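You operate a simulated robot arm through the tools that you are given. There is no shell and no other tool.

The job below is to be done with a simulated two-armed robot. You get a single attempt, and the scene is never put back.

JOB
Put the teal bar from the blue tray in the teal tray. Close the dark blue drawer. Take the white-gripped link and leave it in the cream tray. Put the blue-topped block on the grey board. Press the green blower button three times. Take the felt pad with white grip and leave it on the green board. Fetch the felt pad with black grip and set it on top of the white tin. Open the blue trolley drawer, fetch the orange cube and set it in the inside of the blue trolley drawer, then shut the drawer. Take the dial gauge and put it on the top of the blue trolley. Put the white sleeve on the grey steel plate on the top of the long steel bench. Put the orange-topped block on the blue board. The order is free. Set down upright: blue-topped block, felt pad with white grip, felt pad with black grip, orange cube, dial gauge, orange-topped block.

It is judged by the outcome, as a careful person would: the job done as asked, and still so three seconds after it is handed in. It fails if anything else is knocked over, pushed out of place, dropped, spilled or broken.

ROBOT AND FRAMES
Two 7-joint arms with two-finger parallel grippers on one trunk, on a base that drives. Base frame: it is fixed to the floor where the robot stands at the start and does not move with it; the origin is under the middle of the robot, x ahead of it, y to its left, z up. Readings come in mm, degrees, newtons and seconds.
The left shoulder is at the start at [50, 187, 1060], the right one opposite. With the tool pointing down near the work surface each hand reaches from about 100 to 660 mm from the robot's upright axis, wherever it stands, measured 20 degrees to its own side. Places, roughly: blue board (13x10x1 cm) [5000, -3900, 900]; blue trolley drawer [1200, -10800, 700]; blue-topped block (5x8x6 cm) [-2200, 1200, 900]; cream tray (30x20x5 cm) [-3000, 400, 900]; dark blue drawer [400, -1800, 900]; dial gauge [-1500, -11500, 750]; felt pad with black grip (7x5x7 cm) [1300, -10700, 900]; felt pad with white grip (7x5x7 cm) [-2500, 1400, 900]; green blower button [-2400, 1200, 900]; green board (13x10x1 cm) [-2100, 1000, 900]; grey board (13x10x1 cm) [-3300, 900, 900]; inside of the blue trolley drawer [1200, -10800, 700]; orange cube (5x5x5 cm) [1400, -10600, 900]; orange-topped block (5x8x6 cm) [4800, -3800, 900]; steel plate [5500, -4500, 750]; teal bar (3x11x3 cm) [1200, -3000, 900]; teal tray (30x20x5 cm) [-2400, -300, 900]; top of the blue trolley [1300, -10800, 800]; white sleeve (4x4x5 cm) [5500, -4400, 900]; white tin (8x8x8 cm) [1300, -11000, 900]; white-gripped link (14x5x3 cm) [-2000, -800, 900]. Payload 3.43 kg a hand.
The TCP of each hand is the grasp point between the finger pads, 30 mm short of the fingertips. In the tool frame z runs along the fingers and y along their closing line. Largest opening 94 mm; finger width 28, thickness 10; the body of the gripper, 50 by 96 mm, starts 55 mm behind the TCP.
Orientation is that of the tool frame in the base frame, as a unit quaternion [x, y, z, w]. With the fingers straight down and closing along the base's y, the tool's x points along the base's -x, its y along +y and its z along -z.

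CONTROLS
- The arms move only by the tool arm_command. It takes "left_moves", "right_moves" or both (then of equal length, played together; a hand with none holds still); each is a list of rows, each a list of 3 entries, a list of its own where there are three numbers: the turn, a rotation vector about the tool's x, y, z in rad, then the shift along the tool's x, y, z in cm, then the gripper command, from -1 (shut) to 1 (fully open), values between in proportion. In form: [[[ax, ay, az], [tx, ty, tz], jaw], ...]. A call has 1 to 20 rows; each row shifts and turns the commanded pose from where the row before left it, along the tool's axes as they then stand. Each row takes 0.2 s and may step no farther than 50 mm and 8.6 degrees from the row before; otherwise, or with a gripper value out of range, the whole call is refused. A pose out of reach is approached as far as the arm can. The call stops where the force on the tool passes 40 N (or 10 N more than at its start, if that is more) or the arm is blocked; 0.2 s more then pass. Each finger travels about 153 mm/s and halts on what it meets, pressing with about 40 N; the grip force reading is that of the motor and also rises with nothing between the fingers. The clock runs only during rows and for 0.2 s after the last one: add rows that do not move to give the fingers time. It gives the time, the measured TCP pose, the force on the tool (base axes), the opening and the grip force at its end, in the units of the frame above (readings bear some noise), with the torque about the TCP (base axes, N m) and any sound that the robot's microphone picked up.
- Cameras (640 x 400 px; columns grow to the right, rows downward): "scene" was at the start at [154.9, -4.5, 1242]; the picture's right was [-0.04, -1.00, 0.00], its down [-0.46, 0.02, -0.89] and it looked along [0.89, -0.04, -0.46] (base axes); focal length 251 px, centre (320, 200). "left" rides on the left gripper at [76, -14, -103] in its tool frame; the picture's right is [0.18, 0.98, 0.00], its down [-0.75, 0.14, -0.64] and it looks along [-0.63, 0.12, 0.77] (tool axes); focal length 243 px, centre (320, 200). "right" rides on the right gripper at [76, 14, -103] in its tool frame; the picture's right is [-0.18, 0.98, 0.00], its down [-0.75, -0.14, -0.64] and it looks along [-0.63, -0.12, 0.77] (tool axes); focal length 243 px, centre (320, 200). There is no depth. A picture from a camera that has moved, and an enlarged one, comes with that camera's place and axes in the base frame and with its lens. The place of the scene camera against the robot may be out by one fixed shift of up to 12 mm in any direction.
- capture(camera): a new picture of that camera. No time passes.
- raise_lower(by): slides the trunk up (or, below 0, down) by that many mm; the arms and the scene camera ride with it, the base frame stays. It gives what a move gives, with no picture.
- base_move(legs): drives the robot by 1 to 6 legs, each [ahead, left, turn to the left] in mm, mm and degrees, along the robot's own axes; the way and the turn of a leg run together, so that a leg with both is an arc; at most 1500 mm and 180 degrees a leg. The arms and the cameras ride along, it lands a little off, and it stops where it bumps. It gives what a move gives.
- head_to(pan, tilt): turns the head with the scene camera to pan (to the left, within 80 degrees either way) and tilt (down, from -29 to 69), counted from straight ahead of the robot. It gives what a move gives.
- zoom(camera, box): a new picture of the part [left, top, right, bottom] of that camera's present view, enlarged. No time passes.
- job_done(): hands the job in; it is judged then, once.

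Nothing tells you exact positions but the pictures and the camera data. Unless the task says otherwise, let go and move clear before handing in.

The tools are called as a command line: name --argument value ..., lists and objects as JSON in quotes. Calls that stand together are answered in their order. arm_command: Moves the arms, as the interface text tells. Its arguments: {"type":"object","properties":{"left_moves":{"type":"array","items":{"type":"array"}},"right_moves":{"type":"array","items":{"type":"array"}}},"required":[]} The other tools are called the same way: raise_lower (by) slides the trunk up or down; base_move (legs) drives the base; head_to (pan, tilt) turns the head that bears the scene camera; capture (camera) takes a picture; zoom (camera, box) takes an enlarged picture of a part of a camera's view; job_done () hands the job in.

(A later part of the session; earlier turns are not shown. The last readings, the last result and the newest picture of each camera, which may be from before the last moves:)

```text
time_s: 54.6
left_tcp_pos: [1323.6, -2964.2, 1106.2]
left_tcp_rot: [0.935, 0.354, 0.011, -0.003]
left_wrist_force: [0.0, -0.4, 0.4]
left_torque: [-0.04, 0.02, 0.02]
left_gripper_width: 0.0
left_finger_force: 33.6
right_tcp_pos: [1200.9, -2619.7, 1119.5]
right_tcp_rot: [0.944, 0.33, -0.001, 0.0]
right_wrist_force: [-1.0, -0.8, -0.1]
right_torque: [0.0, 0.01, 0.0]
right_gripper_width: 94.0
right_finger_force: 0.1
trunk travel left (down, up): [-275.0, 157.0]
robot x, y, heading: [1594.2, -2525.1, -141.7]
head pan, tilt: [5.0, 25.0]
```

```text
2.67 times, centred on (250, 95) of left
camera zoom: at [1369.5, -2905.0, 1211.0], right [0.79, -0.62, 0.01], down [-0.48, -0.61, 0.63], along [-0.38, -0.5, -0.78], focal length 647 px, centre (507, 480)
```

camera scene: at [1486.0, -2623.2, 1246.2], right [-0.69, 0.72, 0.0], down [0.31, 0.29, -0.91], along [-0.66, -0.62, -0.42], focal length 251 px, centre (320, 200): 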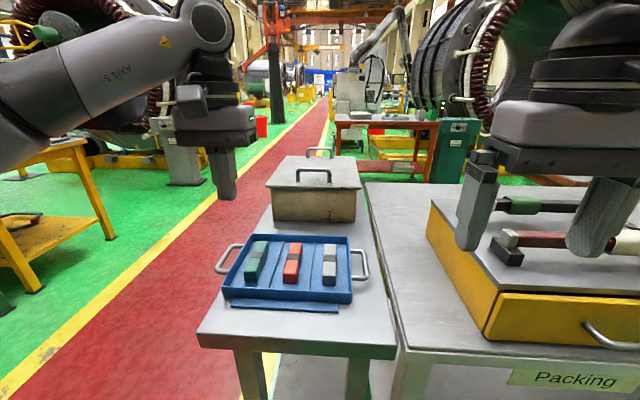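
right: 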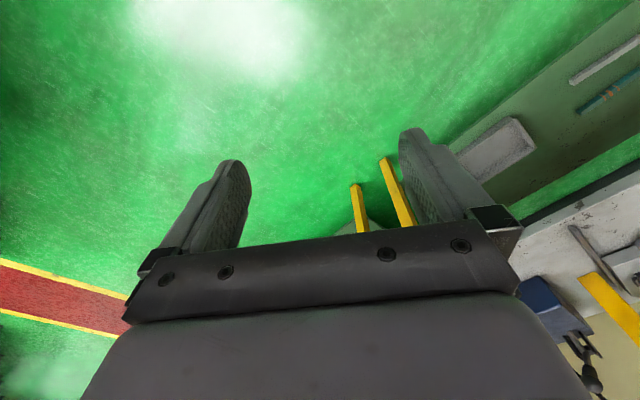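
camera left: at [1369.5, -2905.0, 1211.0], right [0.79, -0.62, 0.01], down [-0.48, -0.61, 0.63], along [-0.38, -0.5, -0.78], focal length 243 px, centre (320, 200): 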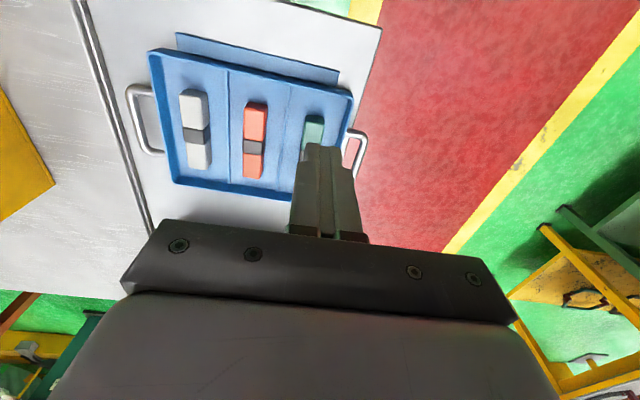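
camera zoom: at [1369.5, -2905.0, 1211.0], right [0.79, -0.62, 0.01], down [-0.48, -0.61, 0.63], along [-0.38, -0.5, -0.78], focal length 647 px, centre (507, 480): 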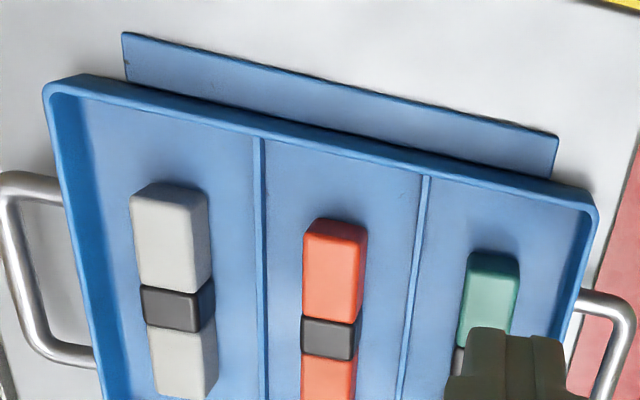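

The bar barely moved. I'll return above it with the fingers open 47 mm and re-align before going deeper.

arm_command --left_moves '[[[0, 0, -0.03], [-4, 0, 0], 0], [[0, 0, 0], [-4, 0.2, 0], 0], [[0, 0, 0], [-1.8, 0.2, 3], 0], [[0, 0, 0], [0, 0, 4.5], 0], [[0, 0, 0], [0, 0, 4.5], 0], [[0, 0, 0], [0, 0, 4], 0], [[0, 0, 0], [0, 0, 0], 0]]'

capture --camera "left"

zoom --camera "scene" --box '[180, 180, 400, 318]'

```text
time_s: 56.2
left_tcp_pos: [1257.2, -3035.1, 942.9]
left_tcp_rot: [0.93, 0.366, 0.011, -0.003]
left_wrist_force: [-0.5, -0.4, -0.2]
left_torque: [0.03, -0.01, 0.01]
left_gripper_width: 47.2
left_finger_force: 0.1
right_tcp_pos: [1201.6, -2620.5, 1120.2]
right_tcp_rot: [0.944, 0.33, 0.0, 0.0]
right_wrist_force: [0.9, 0.7, -0.2]
right_torque: [0.0, -0.02, -0.02]
right_gripper_width: 93.9
right_finger_force: 0.1
trunk travel left (down, up): [-275.0, 157.0]
robot x, y, heading: [1593.4, -2522.8, -141.4]
head pan, tilt: [5.0, 25.0]
```

```text
taken
camera left: at [1301.5, -2973.8, 1048.3], right [0.8, -0.59, 0.01], down [-0.47, -0.62, 0.63], along [-0.37, -0.51, -0.78], focal length 243 px, centre (320, 200)
```

left: 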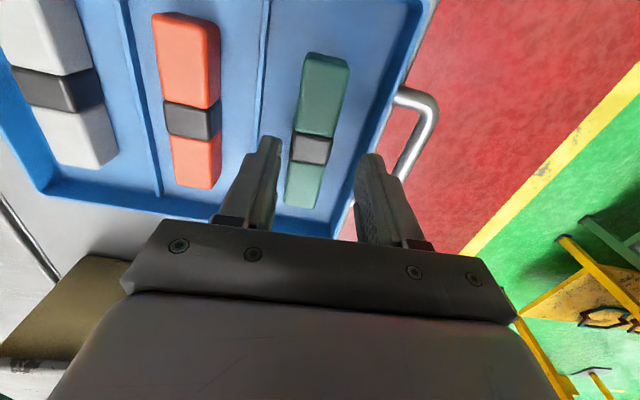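

```text
2.90 times, centred on (290, 249) of scene
camera zoom: at [1485.7, -2623.2, 1246.2], right [-0.69, 0.72, 0.0], down [0.31, 0.29, -0.91], along [-0.66, -0.62, -0.42], focal length 727 px, centre (407, 58)
```

zoom: 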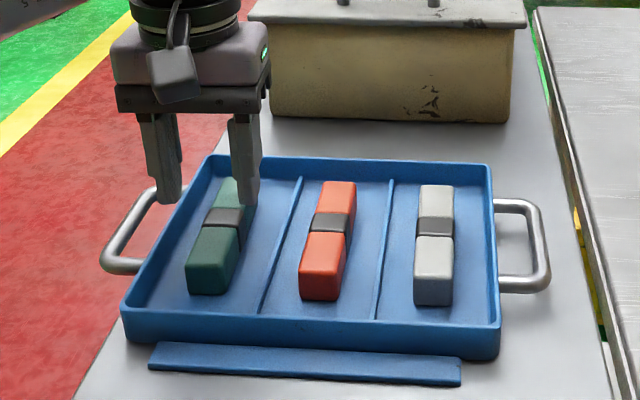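

arm_command --left_moves '[[[0, 0, 0], [-0.4, -0.55, 0], 0], [[0, 0, 0], [0, 0, 2.5], 0], [[0, 0, 0], [0, 0, 1.8], 0], [[0, 0, 0], [0, 0, 0], 0]]'

capture --camera "left"

```text
time_s: 57.2
left_tcp_pos: [1250.6, -3032.5, 898.3]
left_tcp_rot: [0.93, 0.367, 0.011, -0.003]
left_wrist_force: [0.2, -0.3, -0.8]
left_torque: [-0.01, 0.01, -0.05]
left_gripper_width: 47.2
left_finger_force: 0.2
right_tcp_pos: [1201.3, -2620.0, 1118.4]
right_tcp_rot: [0.944, 0.329, 0.0, 0.0]
right_wrist_force: [-1.0, -0.8, 0.0]
right_torque: [0.01, -0.01, -0.01]
right_gripper_width: 93.7
right_finger_force: 0.0
trunk travel left (down, up): [-275.0, 157.0]
robot x, y, heading: [1590.3, -2526.5, -141.6]
head pan, tilt: [5.0, 25.0]
```

```text
taken
camera left: at [1295.8, -2970.1, 1004.5], right [0.8, -0.59, 0.01], down [-0.47, -0.63, 0.63], along [-0.37, -0.51, -0.78], focal length 243 px, centre (320, 200)
```

left: 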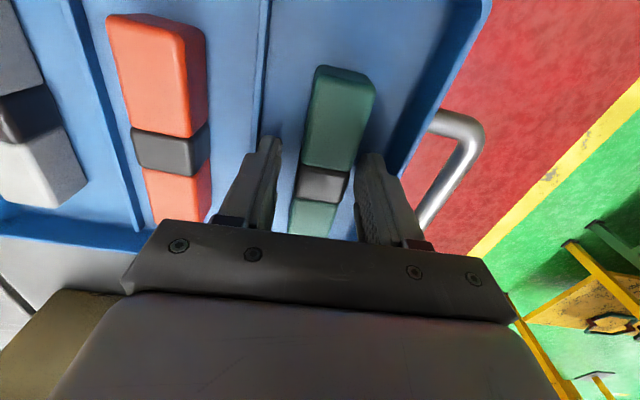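

The alignment is good. I'll lower in small steps and watch for contact with the tray floor.

arm_command --left_moves '[[[0, 0, 0], [0, 0, 0.4], 0], [[0, 0, 0], [0, 0, 0], 0]]'

arm_command --left_moves '[[[0, 0, 0], [0, 0, 0.4], 0], [[0, 0, 0], [0, 0, 0], 0]]'

arm_command --left_moves '[[[0, 0, 0], [0, 0, 0.3], 0], [[0, 0, 0], [0, 0, 0], 0]]'

```text
time_s: 57.8
left_tcp_pos: [1250.4, -3031.7, 896.7]
left_tcp_rot: [0.93, 0.367, 0.009, -0.003]
left_wrist_force: [0.7, -1.1, 12.4]
left_torque: [0.08, 0.33, -0.01]
left_gripper_width: 45.9
left_finger_force: 0.0
right_tcp_pos: [1201.5, -2618.8, 1120.8]
right_tcp_rot: [0.944, 0.329, -0.001, 0.001]
right_wrist_force: [0.3, -0.8, 0.4]
right_torque: [-0.02, 0.01, -0.01]
right_gripper_width: 94.3
right_finger_force: 0.2
trunk travel left (down, up): [-275.0, 157.0]
robot x, y, heading: [1594.0, -2524.6, -141.7]
head pan, tilt: [5.0, 25.0]
```

```text
time_s: 58.4
left_tcp_pos: [1250.9, -3030.5, 895.9]
left_tcp_rot: [0.93, 0.366, 0.005, -0.002]
left_wrist_force: [0.6, -5.8, 30.3]
left_torque: [-0.11, 0.58, -0.19]
left_gripper_width: 45.8
left_finger_force: 0.0
right_tcp_pos: [1202.3, -2618.0, 1119.5]
right_tcp_rot: [0.944, 0.33, -0.001, 0.001]
right_wrist_force: [0.7, 0.7, -0.9]
right_torque: [-0.02, 0.03, -0.01]
right_gripper_width: 93.8
right_finger_force: 0.1
trunk travel left (down, up): [-275.0, 157.0]
robot x, y, heading: [1593.5, -2523.2, -141.5]
head pan, tilt: [5.0, 25.0]
```

```text
time_s: 59.0
left_tcp_pos: [1252.1, -3031.0, 896.2]
left_tcp_rot: [0.93, 0.367, 0.005, -0.002]
left_wrist_force: [2.2, -4.4, 38.6]
left_torque: [-0.34, 0.49, -0.03]
left_gripper_width: 45.7
left_finger_force: 0.1
right_tcp_pos: [1203.4, -2618.2, 1121.5]
right_tcp_rot: [0.944, 0.33, -0.002, 0.002]
right_wrist_force: [-0.9, 0.6, 1.0]
right_torque: [0.0, 0.0, 0.01]
right_gripper_width: 94.1
right_finger_force: 0.0
trunk travel left (down, up): [-275.0, 157.0]
robot x, y, heading: [1591.7, -2519.1, -141.3]
head pan, tilt: [5.0, 25.0]
```

The fingertips touch the tray floor at TCP z 896.5. I'll relieve the pressure, close fully, and lift very slowly while watching the grip.

arm_command --left_moves '[[[0, 0, 0], [0, 0, -0.5], 0], [[0, 0, 0], [0, 0, -0.5], 0], [[0, 0, 0], [0, 0, -0.1], 0], [[0, 0, 0], [0, 0, 0], -0.4], [[0, 0, 0], [0, 0, 0], -1], [[0, 0, 0], [0, 0, 0], -1], [[0, 0, 0], [0, 0, 0], -1]]'

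zoom --camera "left" --box '[220, 50, 460, 200]'

zoom --camera "scene" --box '[200, 200, 320, 275]'

```text
time_s: 60.6
left_tcp_pos: [1251.2, -3032.4, 896.9]
left_tcp_rot: [0.93, 0.367, 0.012, -0.001]
left_wrist_force: [0.9, -0.2, 0.3]
left_torque: [-0.01, -0.01, 0.02]
left_gripper_width: 31.4
left_finger_force: 39.9
right_tcp_pos: [1201.0, -2618.8, 1118.6]
right_tcp_rot: [0.944, 0.329, 0.0, -0.001]
right_wrist_force: [0.2, 0.0, 1.3]
right_torque: [0.01, -0.03, 0.0]
right_gripper_width: 93.9
right_finger_force: 0.1
trunk travel left (down, up): [-275.0, 157.0]
robot x, y, heading: [1591.0, -2522.2, -141.3]
head pan, tilt: [5.0, 25.0]
```

```text
2.67 times, centred on (340, 125) of left
camera zoom: at [1295.1, -2970.4, 1002.2], right [0.81, -0.59, 0.01], down [-0.47, -0.63, 0.62], along [-0.36, -0.51, -0.78], focal length 647 px, centre (267, 400)
```

zoom: 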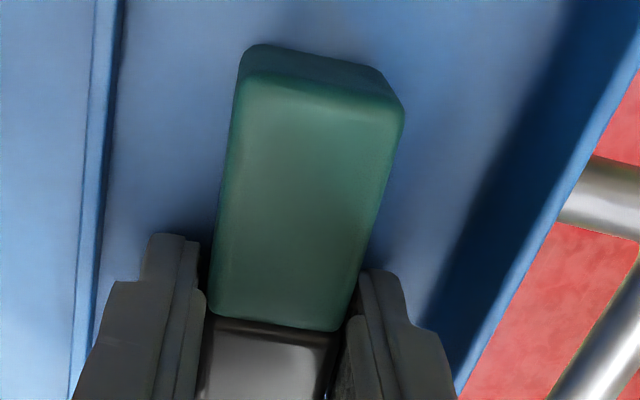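

```text
5.33 times, centred on (260, 238) of scene
camera zoom: at [1485.6, -2623.5, 1246.1], right [-0.69, 0.72, 0.0], down [0.31, 0.29, -0.91], along [-0.66, -0.62, -0.42], focal length 1338 px, centre (640, 0)
```

zoom: 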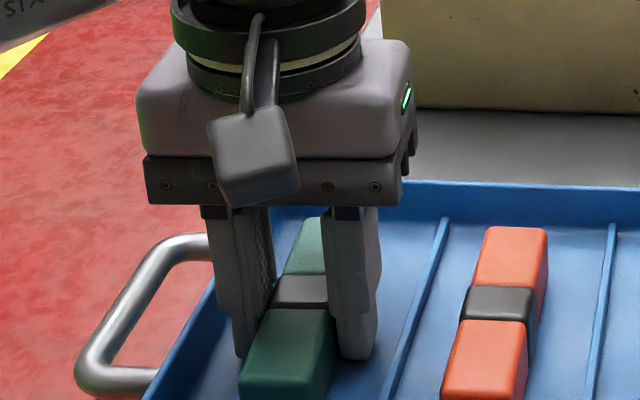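

The grip now reads 31.4 mm, which is the bar's full width. I'll lift gently.

arm_command --left_moves '[[[0, 0, 0], [0, 0, -0.5], -1], [[0, 0, 0], [0, 0, -0.5], -1], [[0, 0, 0], [0, 0, -1], -1], [[0, 0, 0], [0, 0, -1], -1], [[0, 0, 0], [0, 0, -1.5], -1], [[0, 0, 0], [0, 0, -1.5], -1]]'

capture --camera "left"

```text
time_s: 62.0
left_tcp_pos: [1251.1, -3031.8, 957.4]
left_tcp_rot: [0.93, 0.367, 0.011, -0.003]
left_wrist_force: [-0.1, -0.2, -2.2]
left_torque: [-0.06, 0.01, -0.03]
left_gripper_width: 31.4
left_finger_force: 40.3
right_tcp_pos: [1200.9, -2619.3, 1119.6]
right_tcp_rot: [0.944, 0.33, 0.0, 0.0]
right_wrist_force: [-0.6, -0.1, -0.5]
right_torque: [-0.03, -0.01, 0.0]
right_gripper_width: 94.0
right_finger_force: 0.1
trunk travel left (down, up): [-275.0, 157.0]
robot x, y, heading: [1594.9, -2519.8, -141.3]
head pan, tilt: [5.0, 25.0]
```

```text
taken
camera left: at [1294.8, -2970.0, 1063.2], right [0.8, -0.59, 0.01], down [-0.47, -0.63, 0.62], along [-0.37, -0.51, -0.78], focal length 243 px, centre (320, 200)
```

left: 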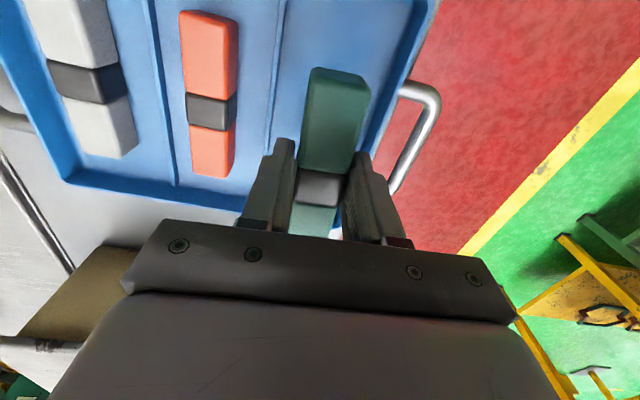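

The bar is held. I'll lift to travel height and pull the hand in.

arm_command --left_moves '[[[0, 0, 0], [0, 0, -2], -1], [[0, 0, 0], [0, 0, -3], -1], [[0, 0, 0], [0, 0, -3], -1], [[0, 0, 0], [0, 0, -3], -1], [[0, 0, 0], [0, 0, -3], -1], [[0, 0, 0], [2, 0, -2], -1], [[0, 0, 0], [3, 0, 0], -1], [[0, 0, 0], [3, 0, 0], -1], [[0, 0, 0], [3, 0, 0], -1], [[0, 0, 0], [3, 0, 0], -1]]'

head_to --pan -75 --tilt 15

capture --camera "scene"

capture --camera "left"

```text
time_s: 64.2
left_tcp_pos: [1351.8, -2934.8, 1121.5]
left_tcp_rot: [0.93, 0.367, 0.012, -0.003]
left_wrist_force: [-0.6, -0.6, -1.6]
left_torque: [0.01, 0.0, -0.01]
left_gripper_width: 31.6
left_finger_force: 39.9
left hand out of reach, approached as far as the arm can: row 5
right_tcp_pos: [1202.1, -2620.6, 1119.2]
right_tcp_rot: [0.944, 0.329, 0.0, 0.0]
right_wrist_force: [-0.4, 0.1, 0.0]
right_torque: [-0.02, 0.0, 0.0]
right_gripper_width: 94.0
right_finger_force: 0.0
trunk travel left (down, up): [-275.0, 157.0]
robot x, y, heading: [1592.5, -2522.7, -141.5]
head pan, tilt: [5.0, 25.0]
```

```text
time_s: 65.7
left_tcp_pos: [1352.0, -2935.9, 1119.7]
left_tcp_rot: [0.93, 0.366, 0.011, -0.003]
left_wrist_force: [0.9, 0.5, -1.0]
left_torque: [0.0, -0.01, -0.01]
left_gripper_width: 31.4
left_finger_force: 40.0
right_tcp_pos: [1201.0, -2619.5, 1118.3]
right_tcp_rot: [0.944, 0.33, 0.0, -0.001]
right_wrist_force: [0.2, 0.0, 0.5]
right_torque: [0.01, -0.01, -0.02]
right_gripper_width: 94.1
right_finger_force: 0.1
trunk travel left (down, up): [-275.0, 157.0]
robot x, y, heading: [1589.8, -2525.3, -141.5]
head pan, tilt: [-75.0, 15.0]
```

```text
taken
camera scene: at [1477.2, -2504.5, 1262.4], right [0.59, 0.8, 0.0], down [0.21, -0.15, -0.97], along [-0.78, 0.57, -0.26], focal length 251 px, centre (320, 200)
```

scene: 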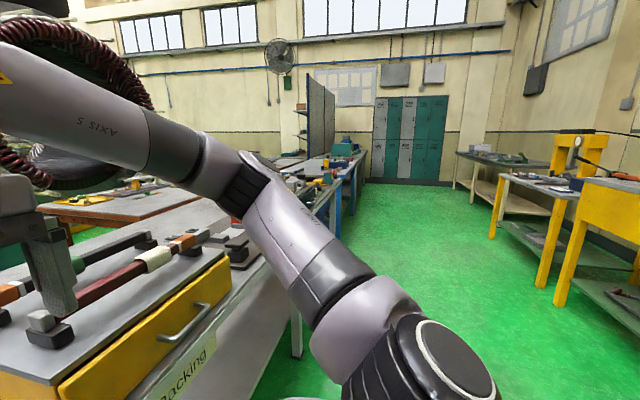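

```text
taken
camera left: at [1396.0, -2874.8, 1225.5], right [0.8, -0.59, 0.01], down [-0.47, -0.62, 0.63], along [-0.37, -0.51, -0.78], focal length 243 px, centre (320, 200)
```

left: 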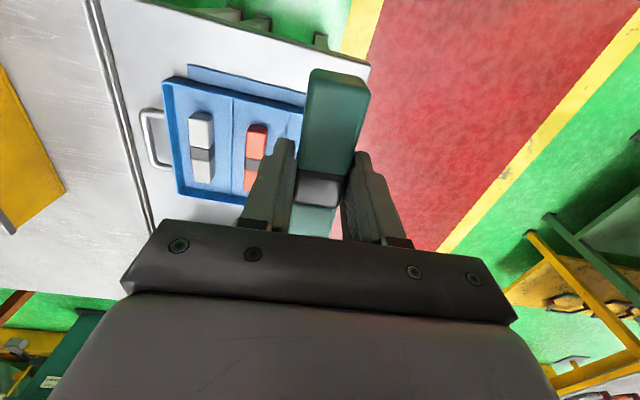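

The bar is secure. I'll drive back down the aisle to the starting area and look towards the far row of benches.

base_move --legs '[[-300, 0, 0], [0, 0, -90], [1500, 0, 0], [1400, 0, 0]]'

head_to --pan 0 --tilt 12

capture --camera "scene"

head_to --pan 60 --tilt 12

capture --camera "scene"

```text
time_s: 85.0
left_tcp_pos: [-328.3, 151.7, 1120.0]
left_tcp_rot: [0.914, -0.405, 0.01, 0.006]
left_wrist_force: [-0.5, -0.4, -2.2]
left_torque: [0.01, -0.03, 0.03]
left_gripper_width: 27.6
left_finger_force: 40.3
right_tcp_pos: [-9.6, 299.4, 1118.9]
right_tcp_rot: [0.897, -0.442, 0.0, 0.0]
right_wrist_force: [1.4, -0.4, 0.8]
right_torque: [0.04, -0.02, -0.03]
right_gripper_width: 94.0
right_finger_force: 0.1
trunk travel left (down, up): [-275.0, 157.0]
robot x, y, heading: [80.7, -95.3, 127.8]
head pan, tilt: [-75.0, 15.0]
```

```text
time_s: 86.4
left_tcp_pos: [-327.4, 153.7, 1119.0]
left_tcp_rot: [0.914, -0.405, 0.009, 0.006]
left_wrist_force: [-0.3, -0.1, -1.7]
left_torque: [-0.01, -0.02, -0.03]
left_gripper_width: 27.4
left_finger_force: 40.1
right_tcp_pos: [-10.5, 298.9, 1118.1]
right_tcp_rot: [0.897, -0.442, 0.0, 0.0]
right_wrist_force: [-0.2, 1.0, -0.1]
right_torque: [0.0, 0.01, 0.03]
right_gripper_width: 93.9
right_finger_force: 0.1
trunk travel left (down, up): [-275.0, 157.0]
robot x, y, heading: [82.6, -96.3, 127.8]
head pan, tilt: [0.0, 12.0]
```

```text
taken
camera scene: at [-5.4, 25.4, 1267.3], right [0.79, 0.61, 0.0], down [0.13, -0.16, -0.98], along [-0.6, 0.77, -0.21], focal length 251 px, centre (320, 200)
```

scene: 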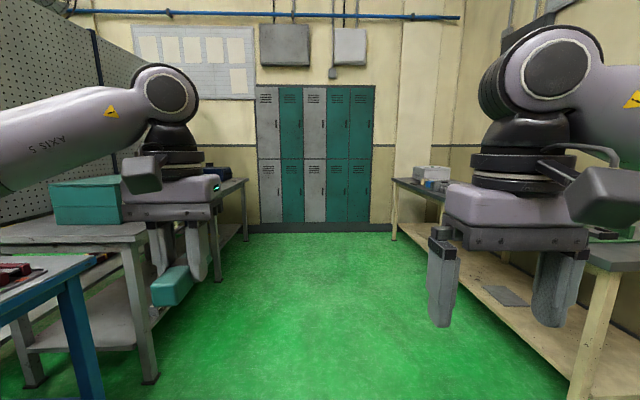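

```text
time_s: 87.7
left_tcp_pos: [-328.3, 152.5, 1120.8]
left_tcp_rot: [0.914, -0.405, 0.009, 0.006]
left_wrist_force: [-0.6, 0.3, -1.3]
left_torque: [-0.05, -0.03, -0.01]
left_gripper_width: 27.5
left_finger_force: 39.8
right_tcp_pos: [-9.4, 298.8, 1119.2]
right_tcp_rot: [0.897, -0.442, -0.001, 0.0]
right_wrist_force: [-0.1, 0.1, 0.5]
right_torque: [0.04, 0.02, 0.0]
right_gripper_width: 94.0
right_finger_force: 0.1
trunk travel left (down, up): [-275.0, 157.0]
robot x, y, heading: [81.7, -93.4, 127.7]
head pan, tilt: [60.0, 12.0]
```

```text
taken
camera scene: at [-40.8, -60.8, 1267.3], right [-0.13, 0.99, 0.0], down [0.21, 0.03, -0.98], along [-0.97, -0.13, -0.21], focal length 251 px, centre (320, 200)
```

scene: 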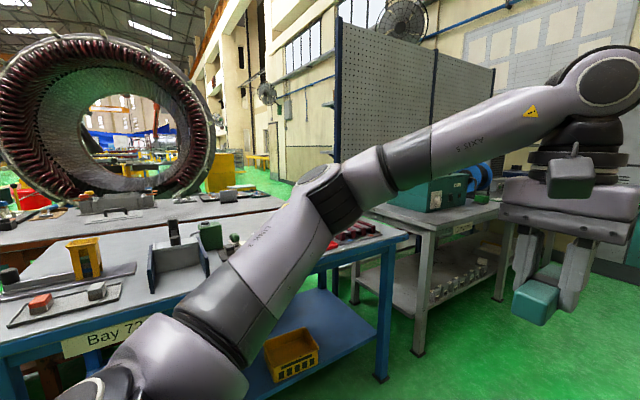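

The grip reading changed to 27.5 mm, so the bar may have shifted. I'll check with the wrist camera.

capture --camera "left"

head_to --pan 15 --tilt 20

zoom --camera "scene" --box '[120, 100, 360, 300]'

```text
taken
camera left: at [-267.2, 108.1, 1225.5], right [-0.61, -0.8, 0.01], down [-0.62, 0.48, 0.63], along [-0.5, 0.37, -0.78], focal length 243 px, centre (320, 200)
```

left: 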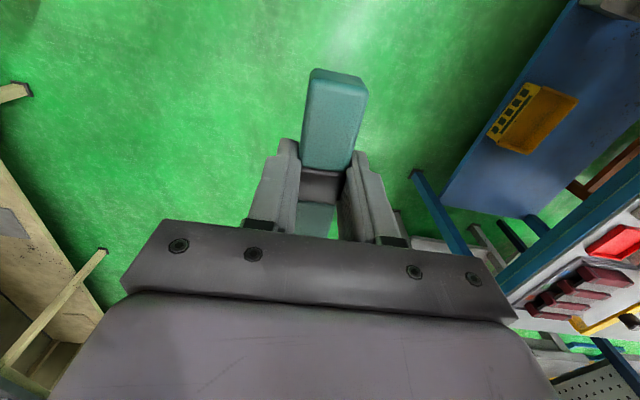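

```text
time_s: 88.8
left_tcp_pos: [-327.2, 152.1, 1120.0]
left_tcp_rot: [0.914, -0.406, 0.009, 0.007]
left_wrist_force: [-0.6, 0.6, -1.1]
left_torque: [-0.03, -0.03, 0.04]
left_gripper_width: 27.3
left_finger_force: 40.2
right_tcp_pos: [-10.6, 299.2, 1119.0]
right_tcp_rot: [0.897, -0.441, 0.0, 0.0]
right_wrist_force: [0.2, -0.3, 0.8]
right_torque: [0.01, 0.0, -0.01]
right_gripper_width: 93.8
right_finger_force: 0.0
trunk travel left (down, up): [-275.0, 157.0]
robot x, y, heading: [79.8, -94.5, 127.8]
head pan, tilt: [15.0, 20.0]
```

```text
2.00 times, centred on (240, 200) of scene
camera zoom: at [-22.6, 8.0, 1254.3], right [0.61, 0.8, 0.0], down [0.27, -0.21, -0.94], along [-0.75, 0.57, -0.34], focal length 502 px, centre (480, 200)
```

zoom: 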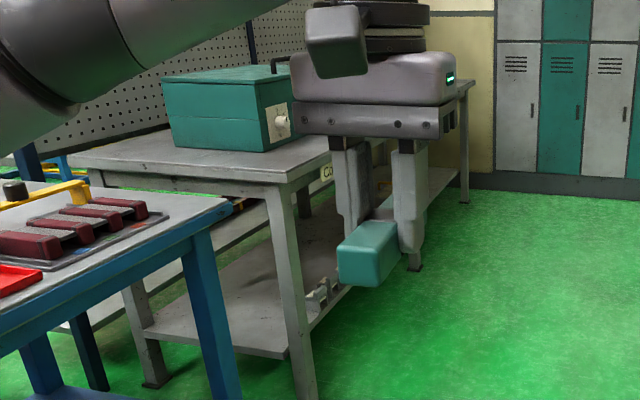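

The bar sits just as it did after lifting. I'll turn left to look across the row towards the teal tray.

base_move --legs '[[0, 0, 70]]'

head_to --pan 0 --tilt 12

capture --camera "scene"

zoom --camera "scene" --box '[200, 120, 440, 270]'

```text
time_s: 92.3
left_tcp_pos: [-284.8, -400.0, 1119.6]
left_tcp_rot: [0.98, 0.199, 0.012, 0.0]
left_wrist_force: [-0.2, 0.4, -1.6]
left_torque: [-0.01, 0.01, -0.02]
left_gripper_width: 27.3
left_finger_force: 40.5
right_tcp_pos: [-318.7, -51.8, 1119.5]
right_tcp_rot: [0.987, 0.162, 0.0, 0.0]
right_wrist_force: [-0.2, -0.5, -0.1]
right_torque: [0.02, -0.01, 0.04]
right_gripper_width: 94.0
right_finger_force: 0.0
trunk travel left (down, up): [-275.0, 157.0]
robot x, y, heading: [83.0, -92.4, -161.4]
head pan, tilt: [15.0, 20.0]
```

```text
time_s: 93.1
left_tcp_pos: [-285.2, -400.9, 1120.1]
left_tcp_rot: [0.98, 0.2, 0.012, 0.0]
left_wrist_force: [-0.3, -0.6, -2.1]
left_torque: [-0.04, -0.02, 0.02]
left_gripper_width: 27.3
left_finger_force: 40.5
right_tcp_pos: [-320.1, -51.0, 1118.5]
right_tcp_rot: [0.987, 0.161, -0.001, 0.0]
right_wrist_force: [0.1, -0.2, -0.3]
right_torque: [0.0, 0.02, 0.01]
right_gripper_width: 94.0
right_finger_force: 0.1
trunk travel left (down, up): [-275.0, 157.0]
robot x, y, heading: [80.0, -90.1, -161.6]
head pan, tilt: [0.0, 12.0]
```

```text
taken
camera scene: at [-56.4, -143.2, 1267.2], right [-0.32, 0.95, 0.0], down [0.2, 0.07, -0.98], along [-0.93, -0.31, -0.21], focal length 251 px, centre (320, 200)
```

scene: 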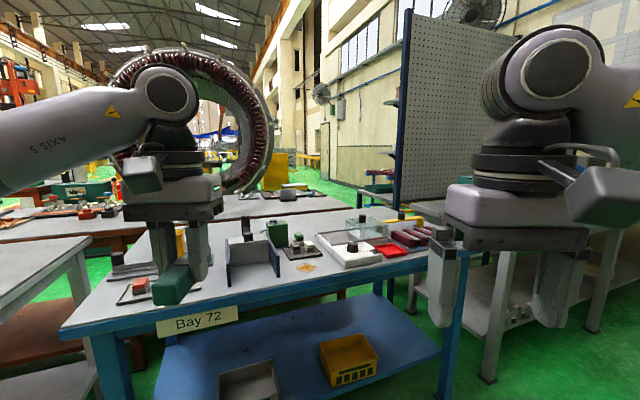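

```text
2.67 times, centred on (320, 195) of scene
camera zoom: at [-56.4, -143.2, 1267.2], right [-0.32, 0.95, 0.0], down [0.2, 0.07, -0.98], along [-0.93, -0.31, -0.21], focal length 669 px, centre (320, 213)
```

zoom: 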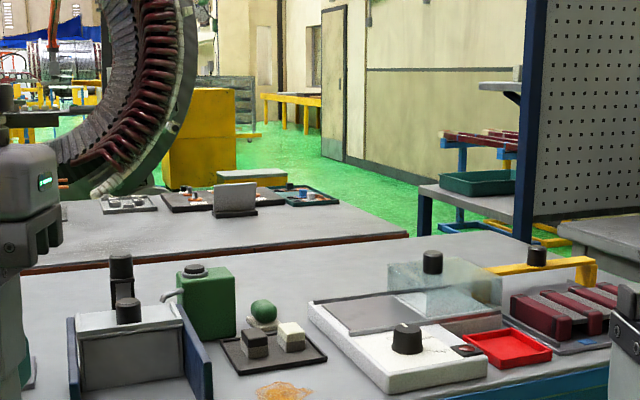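

The teal tray is on the far side of this row. The blower, felt pad and blue-topped block are on this side, farther up the aisle, so I'll do those with the right hand first and then carry both items round.

base_move --legs '[[0, 0, -70], [1500, 0, 0], [700, 0, 0], [0, 0, 90]]'

head_to --pan 0 --tilt 25

capture --camera "scene"

capture --camera "left"

```text
time_s: 110.8
left_tcp_pos: [-1470.7, 1262.2, 1120.3]
left_tcp_rot: [0.942, 0.337, 0.011, -0.002]
left_wrist_force: [0.5, 0.0, -1.6]
left_torque: [0.02, -0.03, 0.0]
left_gripper_width: 27.1
left_finger_force: 39.7
right_tcp_pos: [-1601.3, 1586.0, 1119.9]
right_tcp_rot: [0.954, 0.299, 0.0, -0.001]
right_wrist_force: [0.6, 1.2, -0.1]
right_torque: [0.03, -0.02, 0.0]
right_gripper_width: 94.1
right_finger_force: 0.1
trunk travel left (down, up): [-275.0, 157.0]
robot x, y, heading: [-1204.0, 1657.3, -145.2]
head pan, tilt: [0.0, 12.0]
```

```text
time_s: 111.5
left_tcp_pos: [-1470.0, 1261.1, 1121.4]
left_tcp_rot: [0.941, 0.337, 0.011, -0.002]
left_wrist_force: [-0.6, 0.3, -2.0]
left_torque: [0.04, 0.0, -0.03]
left_gripper_width: 27.4
left_finger_force: 40.1
right_tcp_pos: [-1601.1, 1587.3, 1118.5]
right_tcp_rot: [0.955, 0.298, 0.0, 0.0]
right_wrist_force: [0.1, 0.0, 0.5]
right_torque: [0.0, 0.01, -0.02]
right_gripper_width: 94.0
right_finger_force: 0.0
trunk travel left (down, up): [-275.0, 157.0]
robot x, y, heading: [-1198.8, 1660.6, -144.9]
head pan, tilt: [0.0, 25.0]
```

```text
taken
camera scene: at [-1322.3, 1572.0, 1246.2], right [-0.57, 0.82, 0.0], down [0.35, 0.24, -0.91], along [-0.74, -0.52, -0.42], focal length 251 px, centre (320, 200)
```

scene: 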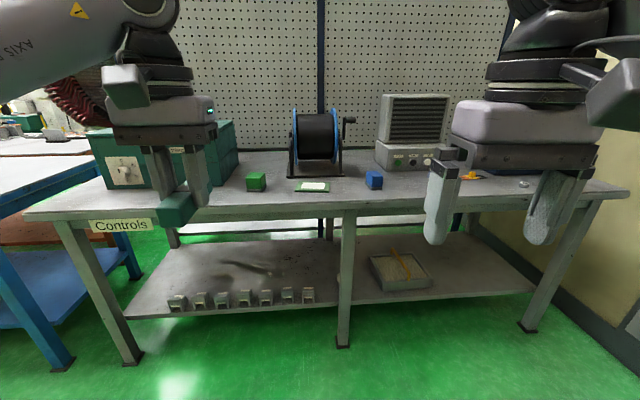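

```text
taken
camera left: at [-1422.5, 1320.1, 1225.4], right [0.77, -0.64, 0.01], down [-0.51, -0.59, 0.63], along [-0.4, -0.48, -0.78], focal length 243 px, centre (320, 200)
```

left: 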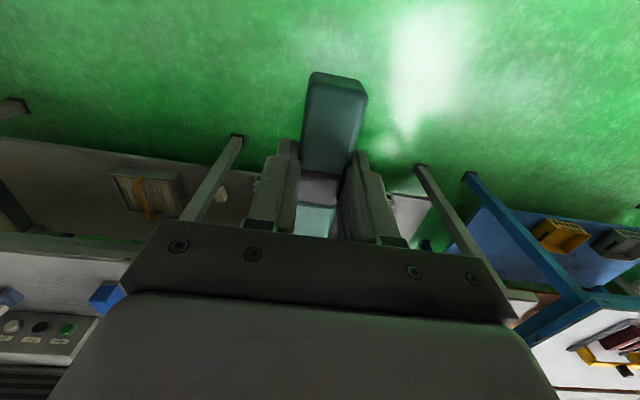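

zoom --camera "scene" --box '[220, 90, 460, 240]'

zoom --camera "scene" --box '[400, 90, 640, 240]'

```text
2.67 times, centred on (340, 165) of scene
camera zoom: at [-1322.3, 1572.0, 1246.2], right [-0.57, 0.82, 0.0], down [0.35, 0.24, -0.91], along [-0.74, -0.52, -0.42], focal length 669 px, centre (267, 293)
```

zoom: 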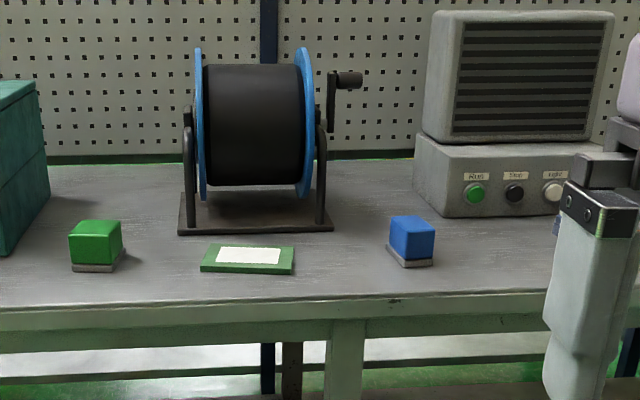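

```text
2.67 times, centred on (520, 165) of scene
camera zoom: at [-1322.3, 1572.0, 1246.2], right [-0.57, 0.82, 0.0], down [0.35, 0.24, -0.91], along [-0.74, -0.52, -0.42], focal length 669 px, centre (-213, 293)
```

zoom: 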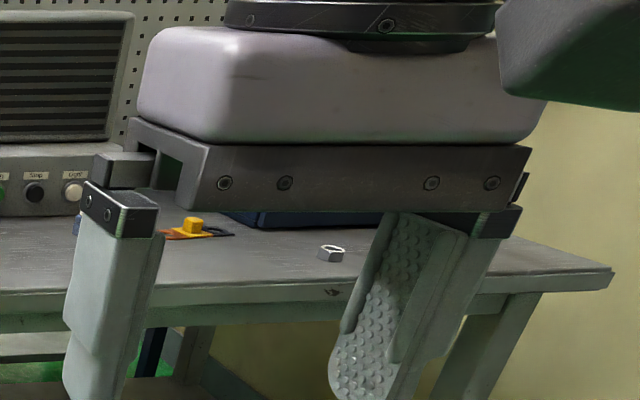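

The bench shows a green block, green board, cable reel, blue-topped block and the blower with its green "Run" button. I'll align with the bench and move closer and to the right so the felt pad comes into view.

base_move --legs '[[0, 0, 3.2], [0, -300, 0], [250, 0, 0]]'

head_to --pan -5 --tilt 25

capture --camera "scene"

capture --camera "right"

```text
time_s: 116.5
left_tcp_pos: [-1821.2, 1323.2, 1120.2]
left_tcp_rot: [0.932, 0.363, 0.011, -0.002]
left_wrist_force: [-0.3, -0.3, -2.2]
left_torque: [0.02, -0.01, 0.0]
left_gripper_width: 27.3
left_finger_force: 39.6
right_tcp_pos: [-1970.9, 1641.6, 1118.1]
right_tcp_rot: [0.946, 0.325, 0.001, 0.0]
right_wrist_force: [0.6, 0.4, 0.5]
right_torque: [-0.02, -0.01, 0.03]
right_gripper_width: 94.1
right_finger_force: 0.0
trunk travel left (down, up): [-275.0, 157.0]
robot x, y, heading: [-1579.2, 1735.7, -141.9]
head pan, tilt: [0.0, 25.0]
```

```text
time_s: 117.2
left_tcp_pos: [-1821.4, 1323.7, 1119.9]
left_tcp_rot: [0.932, 0.362, 0.012, -0.002]
left_wrist_force: [0.4, 0.7, -1.6]
left_torque: [0.01, -0.03, -0.05]
left_gripper_width: 27.4
left_finger_force: 40.2
right_tcp_pos: [-1969.3, 1640.5, 1119.1]
right_tcp_rot: [0.946, 0.325, 0.0, 0.0]
right_wrist_force: [-1.1, -0.1, 0.4]
right_torque: [0.0, -0.02, 0.02]
right_gripper_width: 94.0
right_finger_force: 0.0
trunk travel left (down, up): [-275.0, 157.0]
robot x, y, heading: [-1576.6, 1735.0, -141.7]
head pan, tilt: [-5.0, 25.0]
```

```text
taken
camera scene: at [-1694.8, 1647.8, 1246.2], right [-0.55, 0.84, 0.0], down [0.35, 0.23, -0.91], along [-0.76, -0.49, -0.42], focal length 251 px, centre (320, 200)
```

scene: 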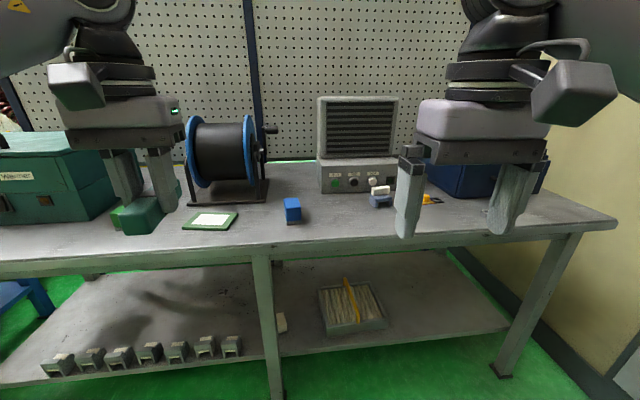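

```text
taken
camera right: at [-1901.3, 1675.9, 1220.9], right [0.46, -0.89, 0.0], down [-0.68, -0.35, 0.64], along [-0.57, -0.3, -0.77], focal length 243 px, centre (320, 200)
```

right: 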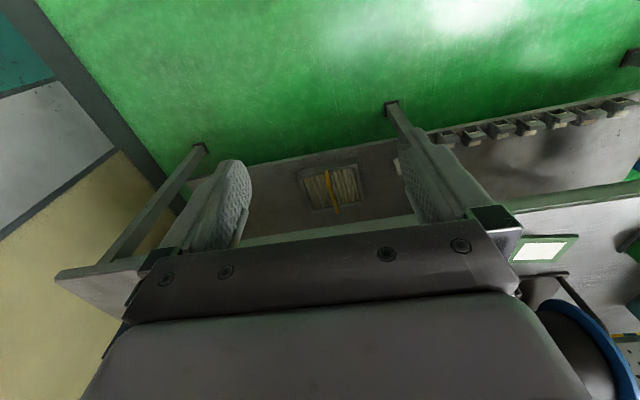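

zoom --camera "scene" --box '[270, 130, 430, 230]'

zoom --camera "scene" --box '[170, 130, 330, 230]'

```text
4.00 times, centred on (350, 180) of scene
camera zoom: at [-1694.8, 1647.8, 1246.2], right [-0.55, 0.84, 0.0], down [0.35, 0.23, -0.91], along [-0.76, -0.49, -0.42], focal length 1003 px, centre (200, 280)
```

zoom: 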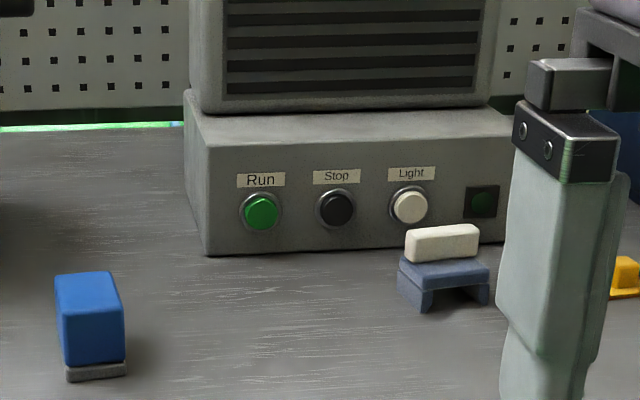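

```text
4.00 times, centred on (250, 180) of scene
camera zoom: at [-1694.8, 1647.8, 1246.2], right [-0.55, 0.84, 0.0], down [0.35, 0.23, -0.91], along [-0.76, -0.49, -0.42], focal length 1003 px, centre (600, 280)
```

zoom: 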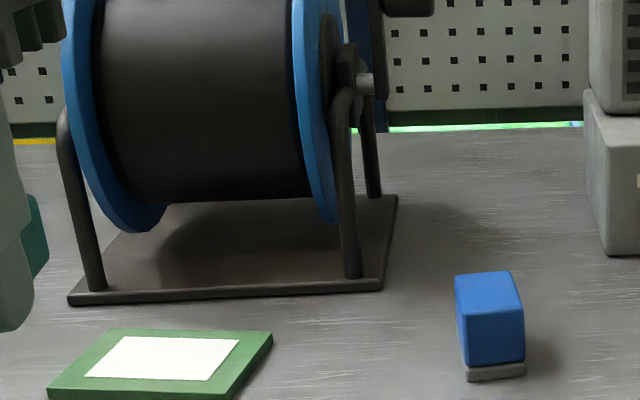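

I now have the button at about (-2477, 1212, 904), the block at (-2230, 1202, 890), the felt pad near (-2462, 1397), the green board near (-2075, 1004), and the bench top near z 862. I'll drive in closer for the button.

base_move --legs '[[310, 0, 0]]'

capture --camera "scene"

```text
time_s: 119.2
left_tcp_pos: [-2059.7, 1133.9, 1120.4]
left_tcp_rot: [0.932, 0.363, 0.011, -0.002]
left_wrist_force: [-0.2, 0.4, -2.3]
left_torque: [0.03, -0.05, 0.03]
left_gripper_width: 27.0
left_finger_force: 40.0
right_tcp_pos: [-2208.5, 1453.1, 1117.9]
right_tcp_rot: [0.945, 0.326, 0.0, 0.0]
right_wrist_force: [0.0, -0.5, 0.3]
right_torque: [0.02, -0.03, 0.01]
right_gripper_width: 94.0
right_finger_force: 0.1
trunk travel left (down, up): [-275.0, 157.0]
robot x, y, heading: [-1812.5, 1548.9, -141.5]
head pan, tilt: [-5.0, 25.0]
```

```text
taken
camera scene: at [-1934.0, 1459.5, 1246.1], right [-0.55, 0.84, 0.0], down [0.35, 0.23, -0.91], along [-0.76, -0.5, -0.42], focal length 251 px, centre (320, 200)
```

scene: 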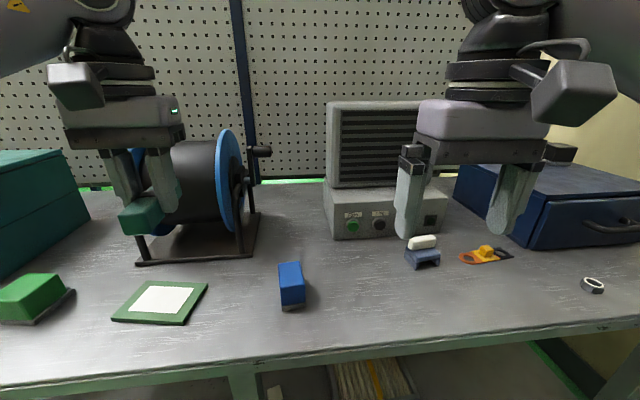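

zoom --camera "scene" --box '[310, 180, 470, 280]'

```text
4.00 times, centred on (390, 230) of scene
camera zoom: at [-1934.0, 1459.5, 1246.1], right [-0.55, 0.84, 0.0], down [0.35, 0.23, -0.91], along [-0.76, -0.5, -0.42], focal length 1003 px, centre (40, 80)
```

zoom: 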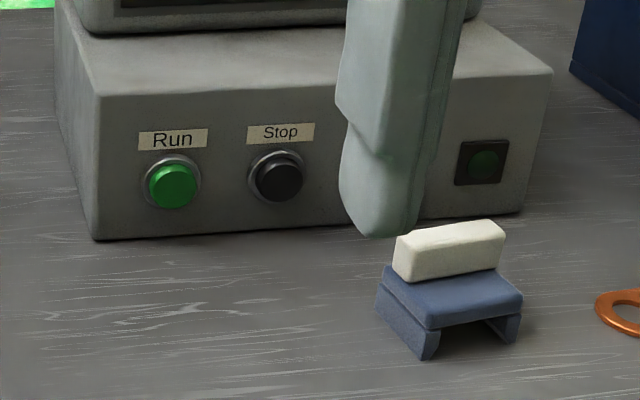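

The right hand will press. I'll close it, move it in front of the green button, and tilt the fingers forward.

arm_command --right_moves '[[[0, 0, 0], [-3.8, 0.56, 2.2], -1], [[0, 0, 0], [-3.8, 0.56, 2.2], -1], [[0, 0, 0], [-3.8, 0.56, 2.2], -1], [[0, 0, 0], [-3.8, 0.56, 2.2], -1], [[0, 0, 0], [-3.0, 0.56, 2.2], -1], [[0, -0.137, 0], [0, 0, 0], -1], [[0, -0.137, 0], [0, 0, 0], -1], [[0, -0.137, 0], [0, 0, 0], -1], [[0, -0.137, 0], [0, 0, 0], -1], [[0, -0.137, 0], [0, 0, 0], -1], [[0, -0.137, 0], [0, 0, 0], -1], [[0, -0.137, 0], [0, 0, 0], -1], [[0, 0, 0], [0, 0, 0], -1]]'

capture --camera "scene"

capture --camera "right"

```text
time_s: 122.0
left_tcp_pos: [-2058.5, 1135.4, 1120.5]
left_tcp_rot: [0.931, 0.364, 0.011, -0.002]
left_wrist_force: [0.3, 0.1, -1.9]
left_torque: [-0.02, -0.01, -0.01]
left_gripper_width: 27.3
left_finger_force: 40.1
right_tcp_pos: [-2333.8, 1317.4, 1009.7]
right_tcp_rot: [0.838, 0.289, -0.437, 0.152]
right_wrist_force: [0.7, -0.4, 0.1]
right_torque: [0.01, 0.01, 0.0]
right_gripper_width: 0.0
right_finger_force: 33.0
trunk travel left (down, up): [-275.0, 157.0]
robot x, y, heading: [-1818.0, 1545.2, -141.8]
head pan, tilt: [-5.0, 25.0]
```

```text
taken
camera scene: at [-1933.7, 1459.7, 1246.2], right [-0.55, 0.84, 0.0], down [0.35, 0.23, -0.91], along [-0.76, -0.5, -0.42], focal length 251 px, centre (320, 200)
```

scene: 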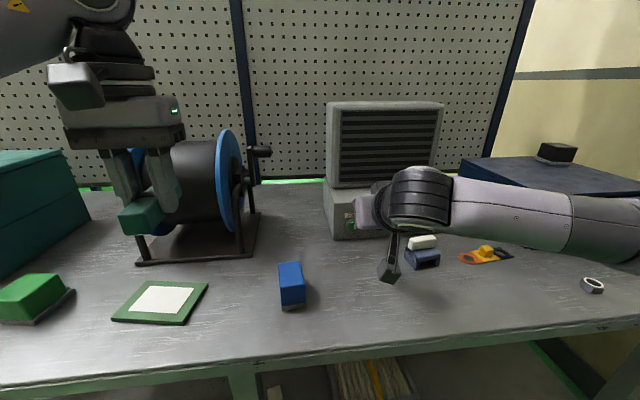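

```text
taken
camera right: at [-2225.4, 1384.2, 1005.8], right [0.52, -0.84, 0.15], down [-0.01, 0.17, 0.99], along [-0.85, -0.52, 0.08], focal length 243 px, centre (320, 200)
```

right: 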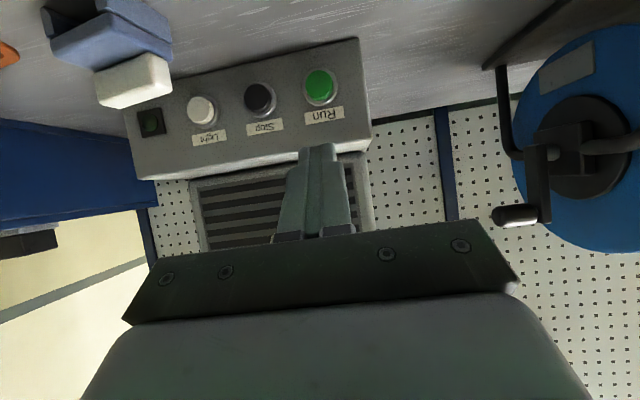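

The button lines up with the fingers in the right wrist view. I'll bring the fingertips to about 35 mm in front of it.

arm_command --right_moves '[[[0, 0, 0], [0.385, 0, 3.4], -1], [[0, 0, 0], [0.385, 0, 3.4], -1], [[0, 0, 0], [0.385, 0, 3.4], -1], [[0, 0, 0], [0.385, 0, 3.4], -1], [[0, 0, 0], [0, 0, 0], -1]]'

capture --camera "right"

zoom --camera "scene" --box '[270, 150, 430, 250]'

```text
time_s: 123.2
left_tcp_pos: [-2058.1, 1135.5, 1120.0]
left_tcp_rot: [0.932, 0.363, 0.012, -0.003]
left_wrist_force: [-0.6, 0.7, -1.3]
left_torque: [-0.02, 0.01, 0.0]
left_gripper_width: 27.2
left_finger_force: 40.4
right_tcp_pos: [-2416.4, 1255.8, 922.3]
right_tcp_rot: [0.838, 0.29, -0.437, 0.151]
right_wrist_force: [-0.6, -1.0, 0.4]
right_torque: [0.02, -0.03, 0.03]
right_gripper_width: 0.0
right_finger_force: 32.6
trunk travel left (down, up): [-275.0, 157.0]
robot x, y, heading: [-1811.1, 1545.3, -141.7]
head pan, tilt: [-5.0, 25.0]
```

```text
taken
camera right: at [-2307.5, 1322.2, 917.2], right [0.52, -0.84, 0.15], down [-0.01, 0.17, 0.99], along [-0.85, -0.52, 0.08], focal length 243 px, centre (320, 200)
```

right: 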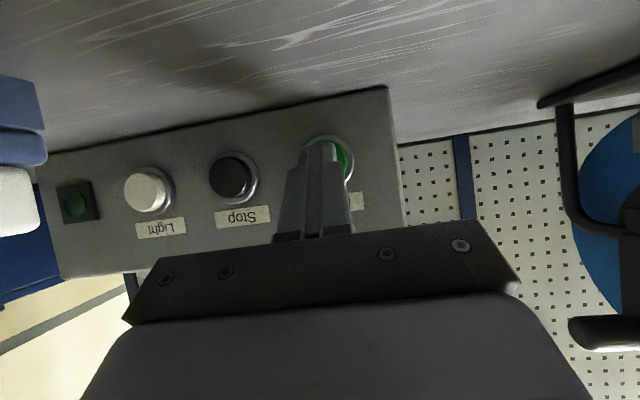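

```text
4.00 times, centred on (350, 200) of scene
camera zoom: at [-1933.7, 1459.8, 1246.2], right [-0.55, 0.84, 0.0], down [0.35, 0.23, -0.91], along [-0.76, -0.5, -0.42], focal length 1003 px, centre (200, 200)
```

zoom: 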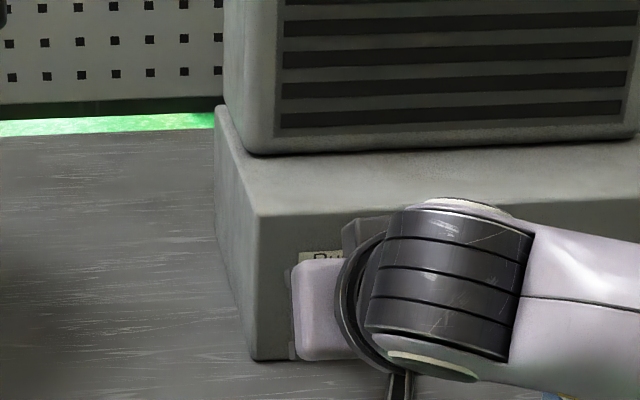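

The button centre is about 6 mm to the tool's +y side. I'll correct that and advance horizontally in small steps until contact.

arm_command --right_moves '[[[0, 0, 0], [-0.571, 0.3, 0.82], -1], [[0, 0, 0], [-0.571, 0.3, 0.82], -1], [[0, 0, 0], [0, 0, 0], -1]]'

capture --camera "right"

```text
time_s: 123.8
left_tcp_pos: [-2057.9, 1137.2, 1120.7]
left_tcp_rot: [0.932, 0.362, 0.01, -0.001]
left_wrist_force: [-0.9, -0.5, -2.4]
left_torque: [0.06, -0.05, 0.03]
left_gripper_width: 27.5
left_finger_force: 39.7
right_tcp_pos: [-2420.4, 1248.6, 921.0]
right_tcp_rot: [0.841, 0.288, -0.433, 0.148]
right_wrist_force: [16.7, 18.3, 6.2]
right_torque: [0.02, 0.12, -0.15]
right_gripper_width: 0.0
right_finger_force: 32.6
trunk travel left (down, up): [-275.0, 157.0]
robot x, y, heading: [-1814.9, 1546.6, -142.0]
head pan, tilt: [-5.0, 25.0]
heard: click
stopped in row 2 (right hand): the force on the tool passed its limit at 48 N (the readings are from after the stop); the commanded pose is now the measured one
```

```text
taken
camera right: at [-2311.3, 1314.5, 917.1], right [0.52, -0.84, 0.15], down [-0.02, 0.16, 0.99], along [-0.86, -0.51, 0.07], focal length 243 px, centre (320, 200)
```

right: 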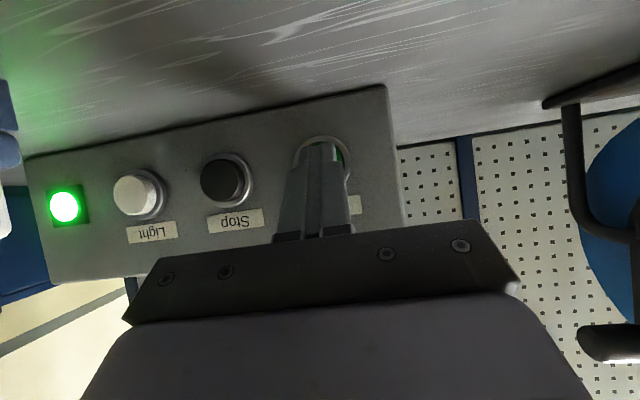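

First click heard, and the lamp came on. I'll release and press again.

arm_command --right_moves '[[[0, 0, 0], [0.5, 0, -0.7], -1], [[0, 0, 0], [0.5, 0, -0.7], -1], [[0, 0, 0], [0, 0, 0], -1], [[0, 0, 0], [0, 0, 0], -1]]'

capture --camera "right"

```text
time_s: 124.8
left_tcp_pos: [-2059.4, 1134.9, 1120.1]
left_tcp_rot: [0.931, 0.364, 0.011, -0.003]
left_wrist_force: [0.5, -0.3, -1.2]
left_torque: [-0.01, -0.01, 0.0]
left_gripper_width: 27.2
left_finger_force: 40.3
right_tcp_pos: [-2411.0, 1256.1, 918.4]
right_tcp_rot: [0.841, 0.287, -0.434, 0.147]
right_wrist_force: [-0.6, 0.4, 0.9]
right_torque: [-0.01, -0.01, 0.01]
right_gripper_width: 0.0
right_finger_force: 33.2
trunk travel left (down, up): [-275.0, 157.0]
robot x, y, heading: [-1817.1, 1547.8, -141.8]
head pan, tilt: [-5.0, 25.0]
```

```text
taken
camera right: at [-2301.1, 1322.4, 915.3], right [0.52, -0.84, 0.15], down [-0.02, 0.16, 0.99], along [-0.86, -0.51, 0.07], focal length 243 px, centre (320, 200)
```

right: 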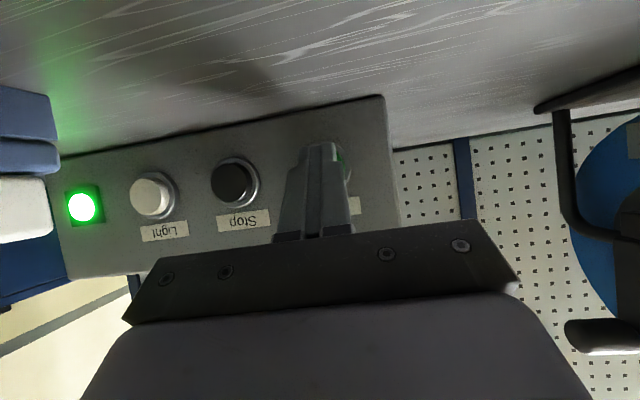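

arm_command --right_moves '[[[0, 0, 0], [-0.34, 0, 0.49], -1], [[0, 0, 0], [-0.34, 0, 0.49], -1], [[0, 0, 0], [-0.17, 0, 0.25], -1], [[0, 0, 0], [-0.17, 0, 0.25], -1], [[0, 0, 0], [-0.17, 0, 0.25], -1], [[0, 0, 0], [-0.17, 0, 0.25], -1]]'

```text
time_s: 125.9
left_tcp_pos: [-2058.4, 1138.8, 1121.0]
left_tcp_rot: [0.932, 0.363, 0.01, -0.002]
left_wrist_force: [0.3, -0.1, -1.2]
left_torque: [-0.02, 0.04, 0.04]
left_gripper_width: 27.2
left_finger_force: 40.4
right_tcp_pos: [-2419.6, 1247.5, 916.9]
right_tcp_rot: [0.843, 0.289, -0.43, 0.147]
right_wrist_force: [14.6, 15.7, 5.3]
right_torque: [-0.02, 0.14, -0.08]
right_gripper_width: 0.3
right_finger_force: 32.8
trunk travel left (down, up): [-275.0, 157.0]
robot x, y, heading: [-1816.6, 1545.2, -142.1]
head pan, tilt: [-5.0, 25.0]
heard: click
stopped in row 5 (right hand): the force on the tool passed its limit at 45 N (the readings are from after the stop); the commanded pose is now the measured one
```

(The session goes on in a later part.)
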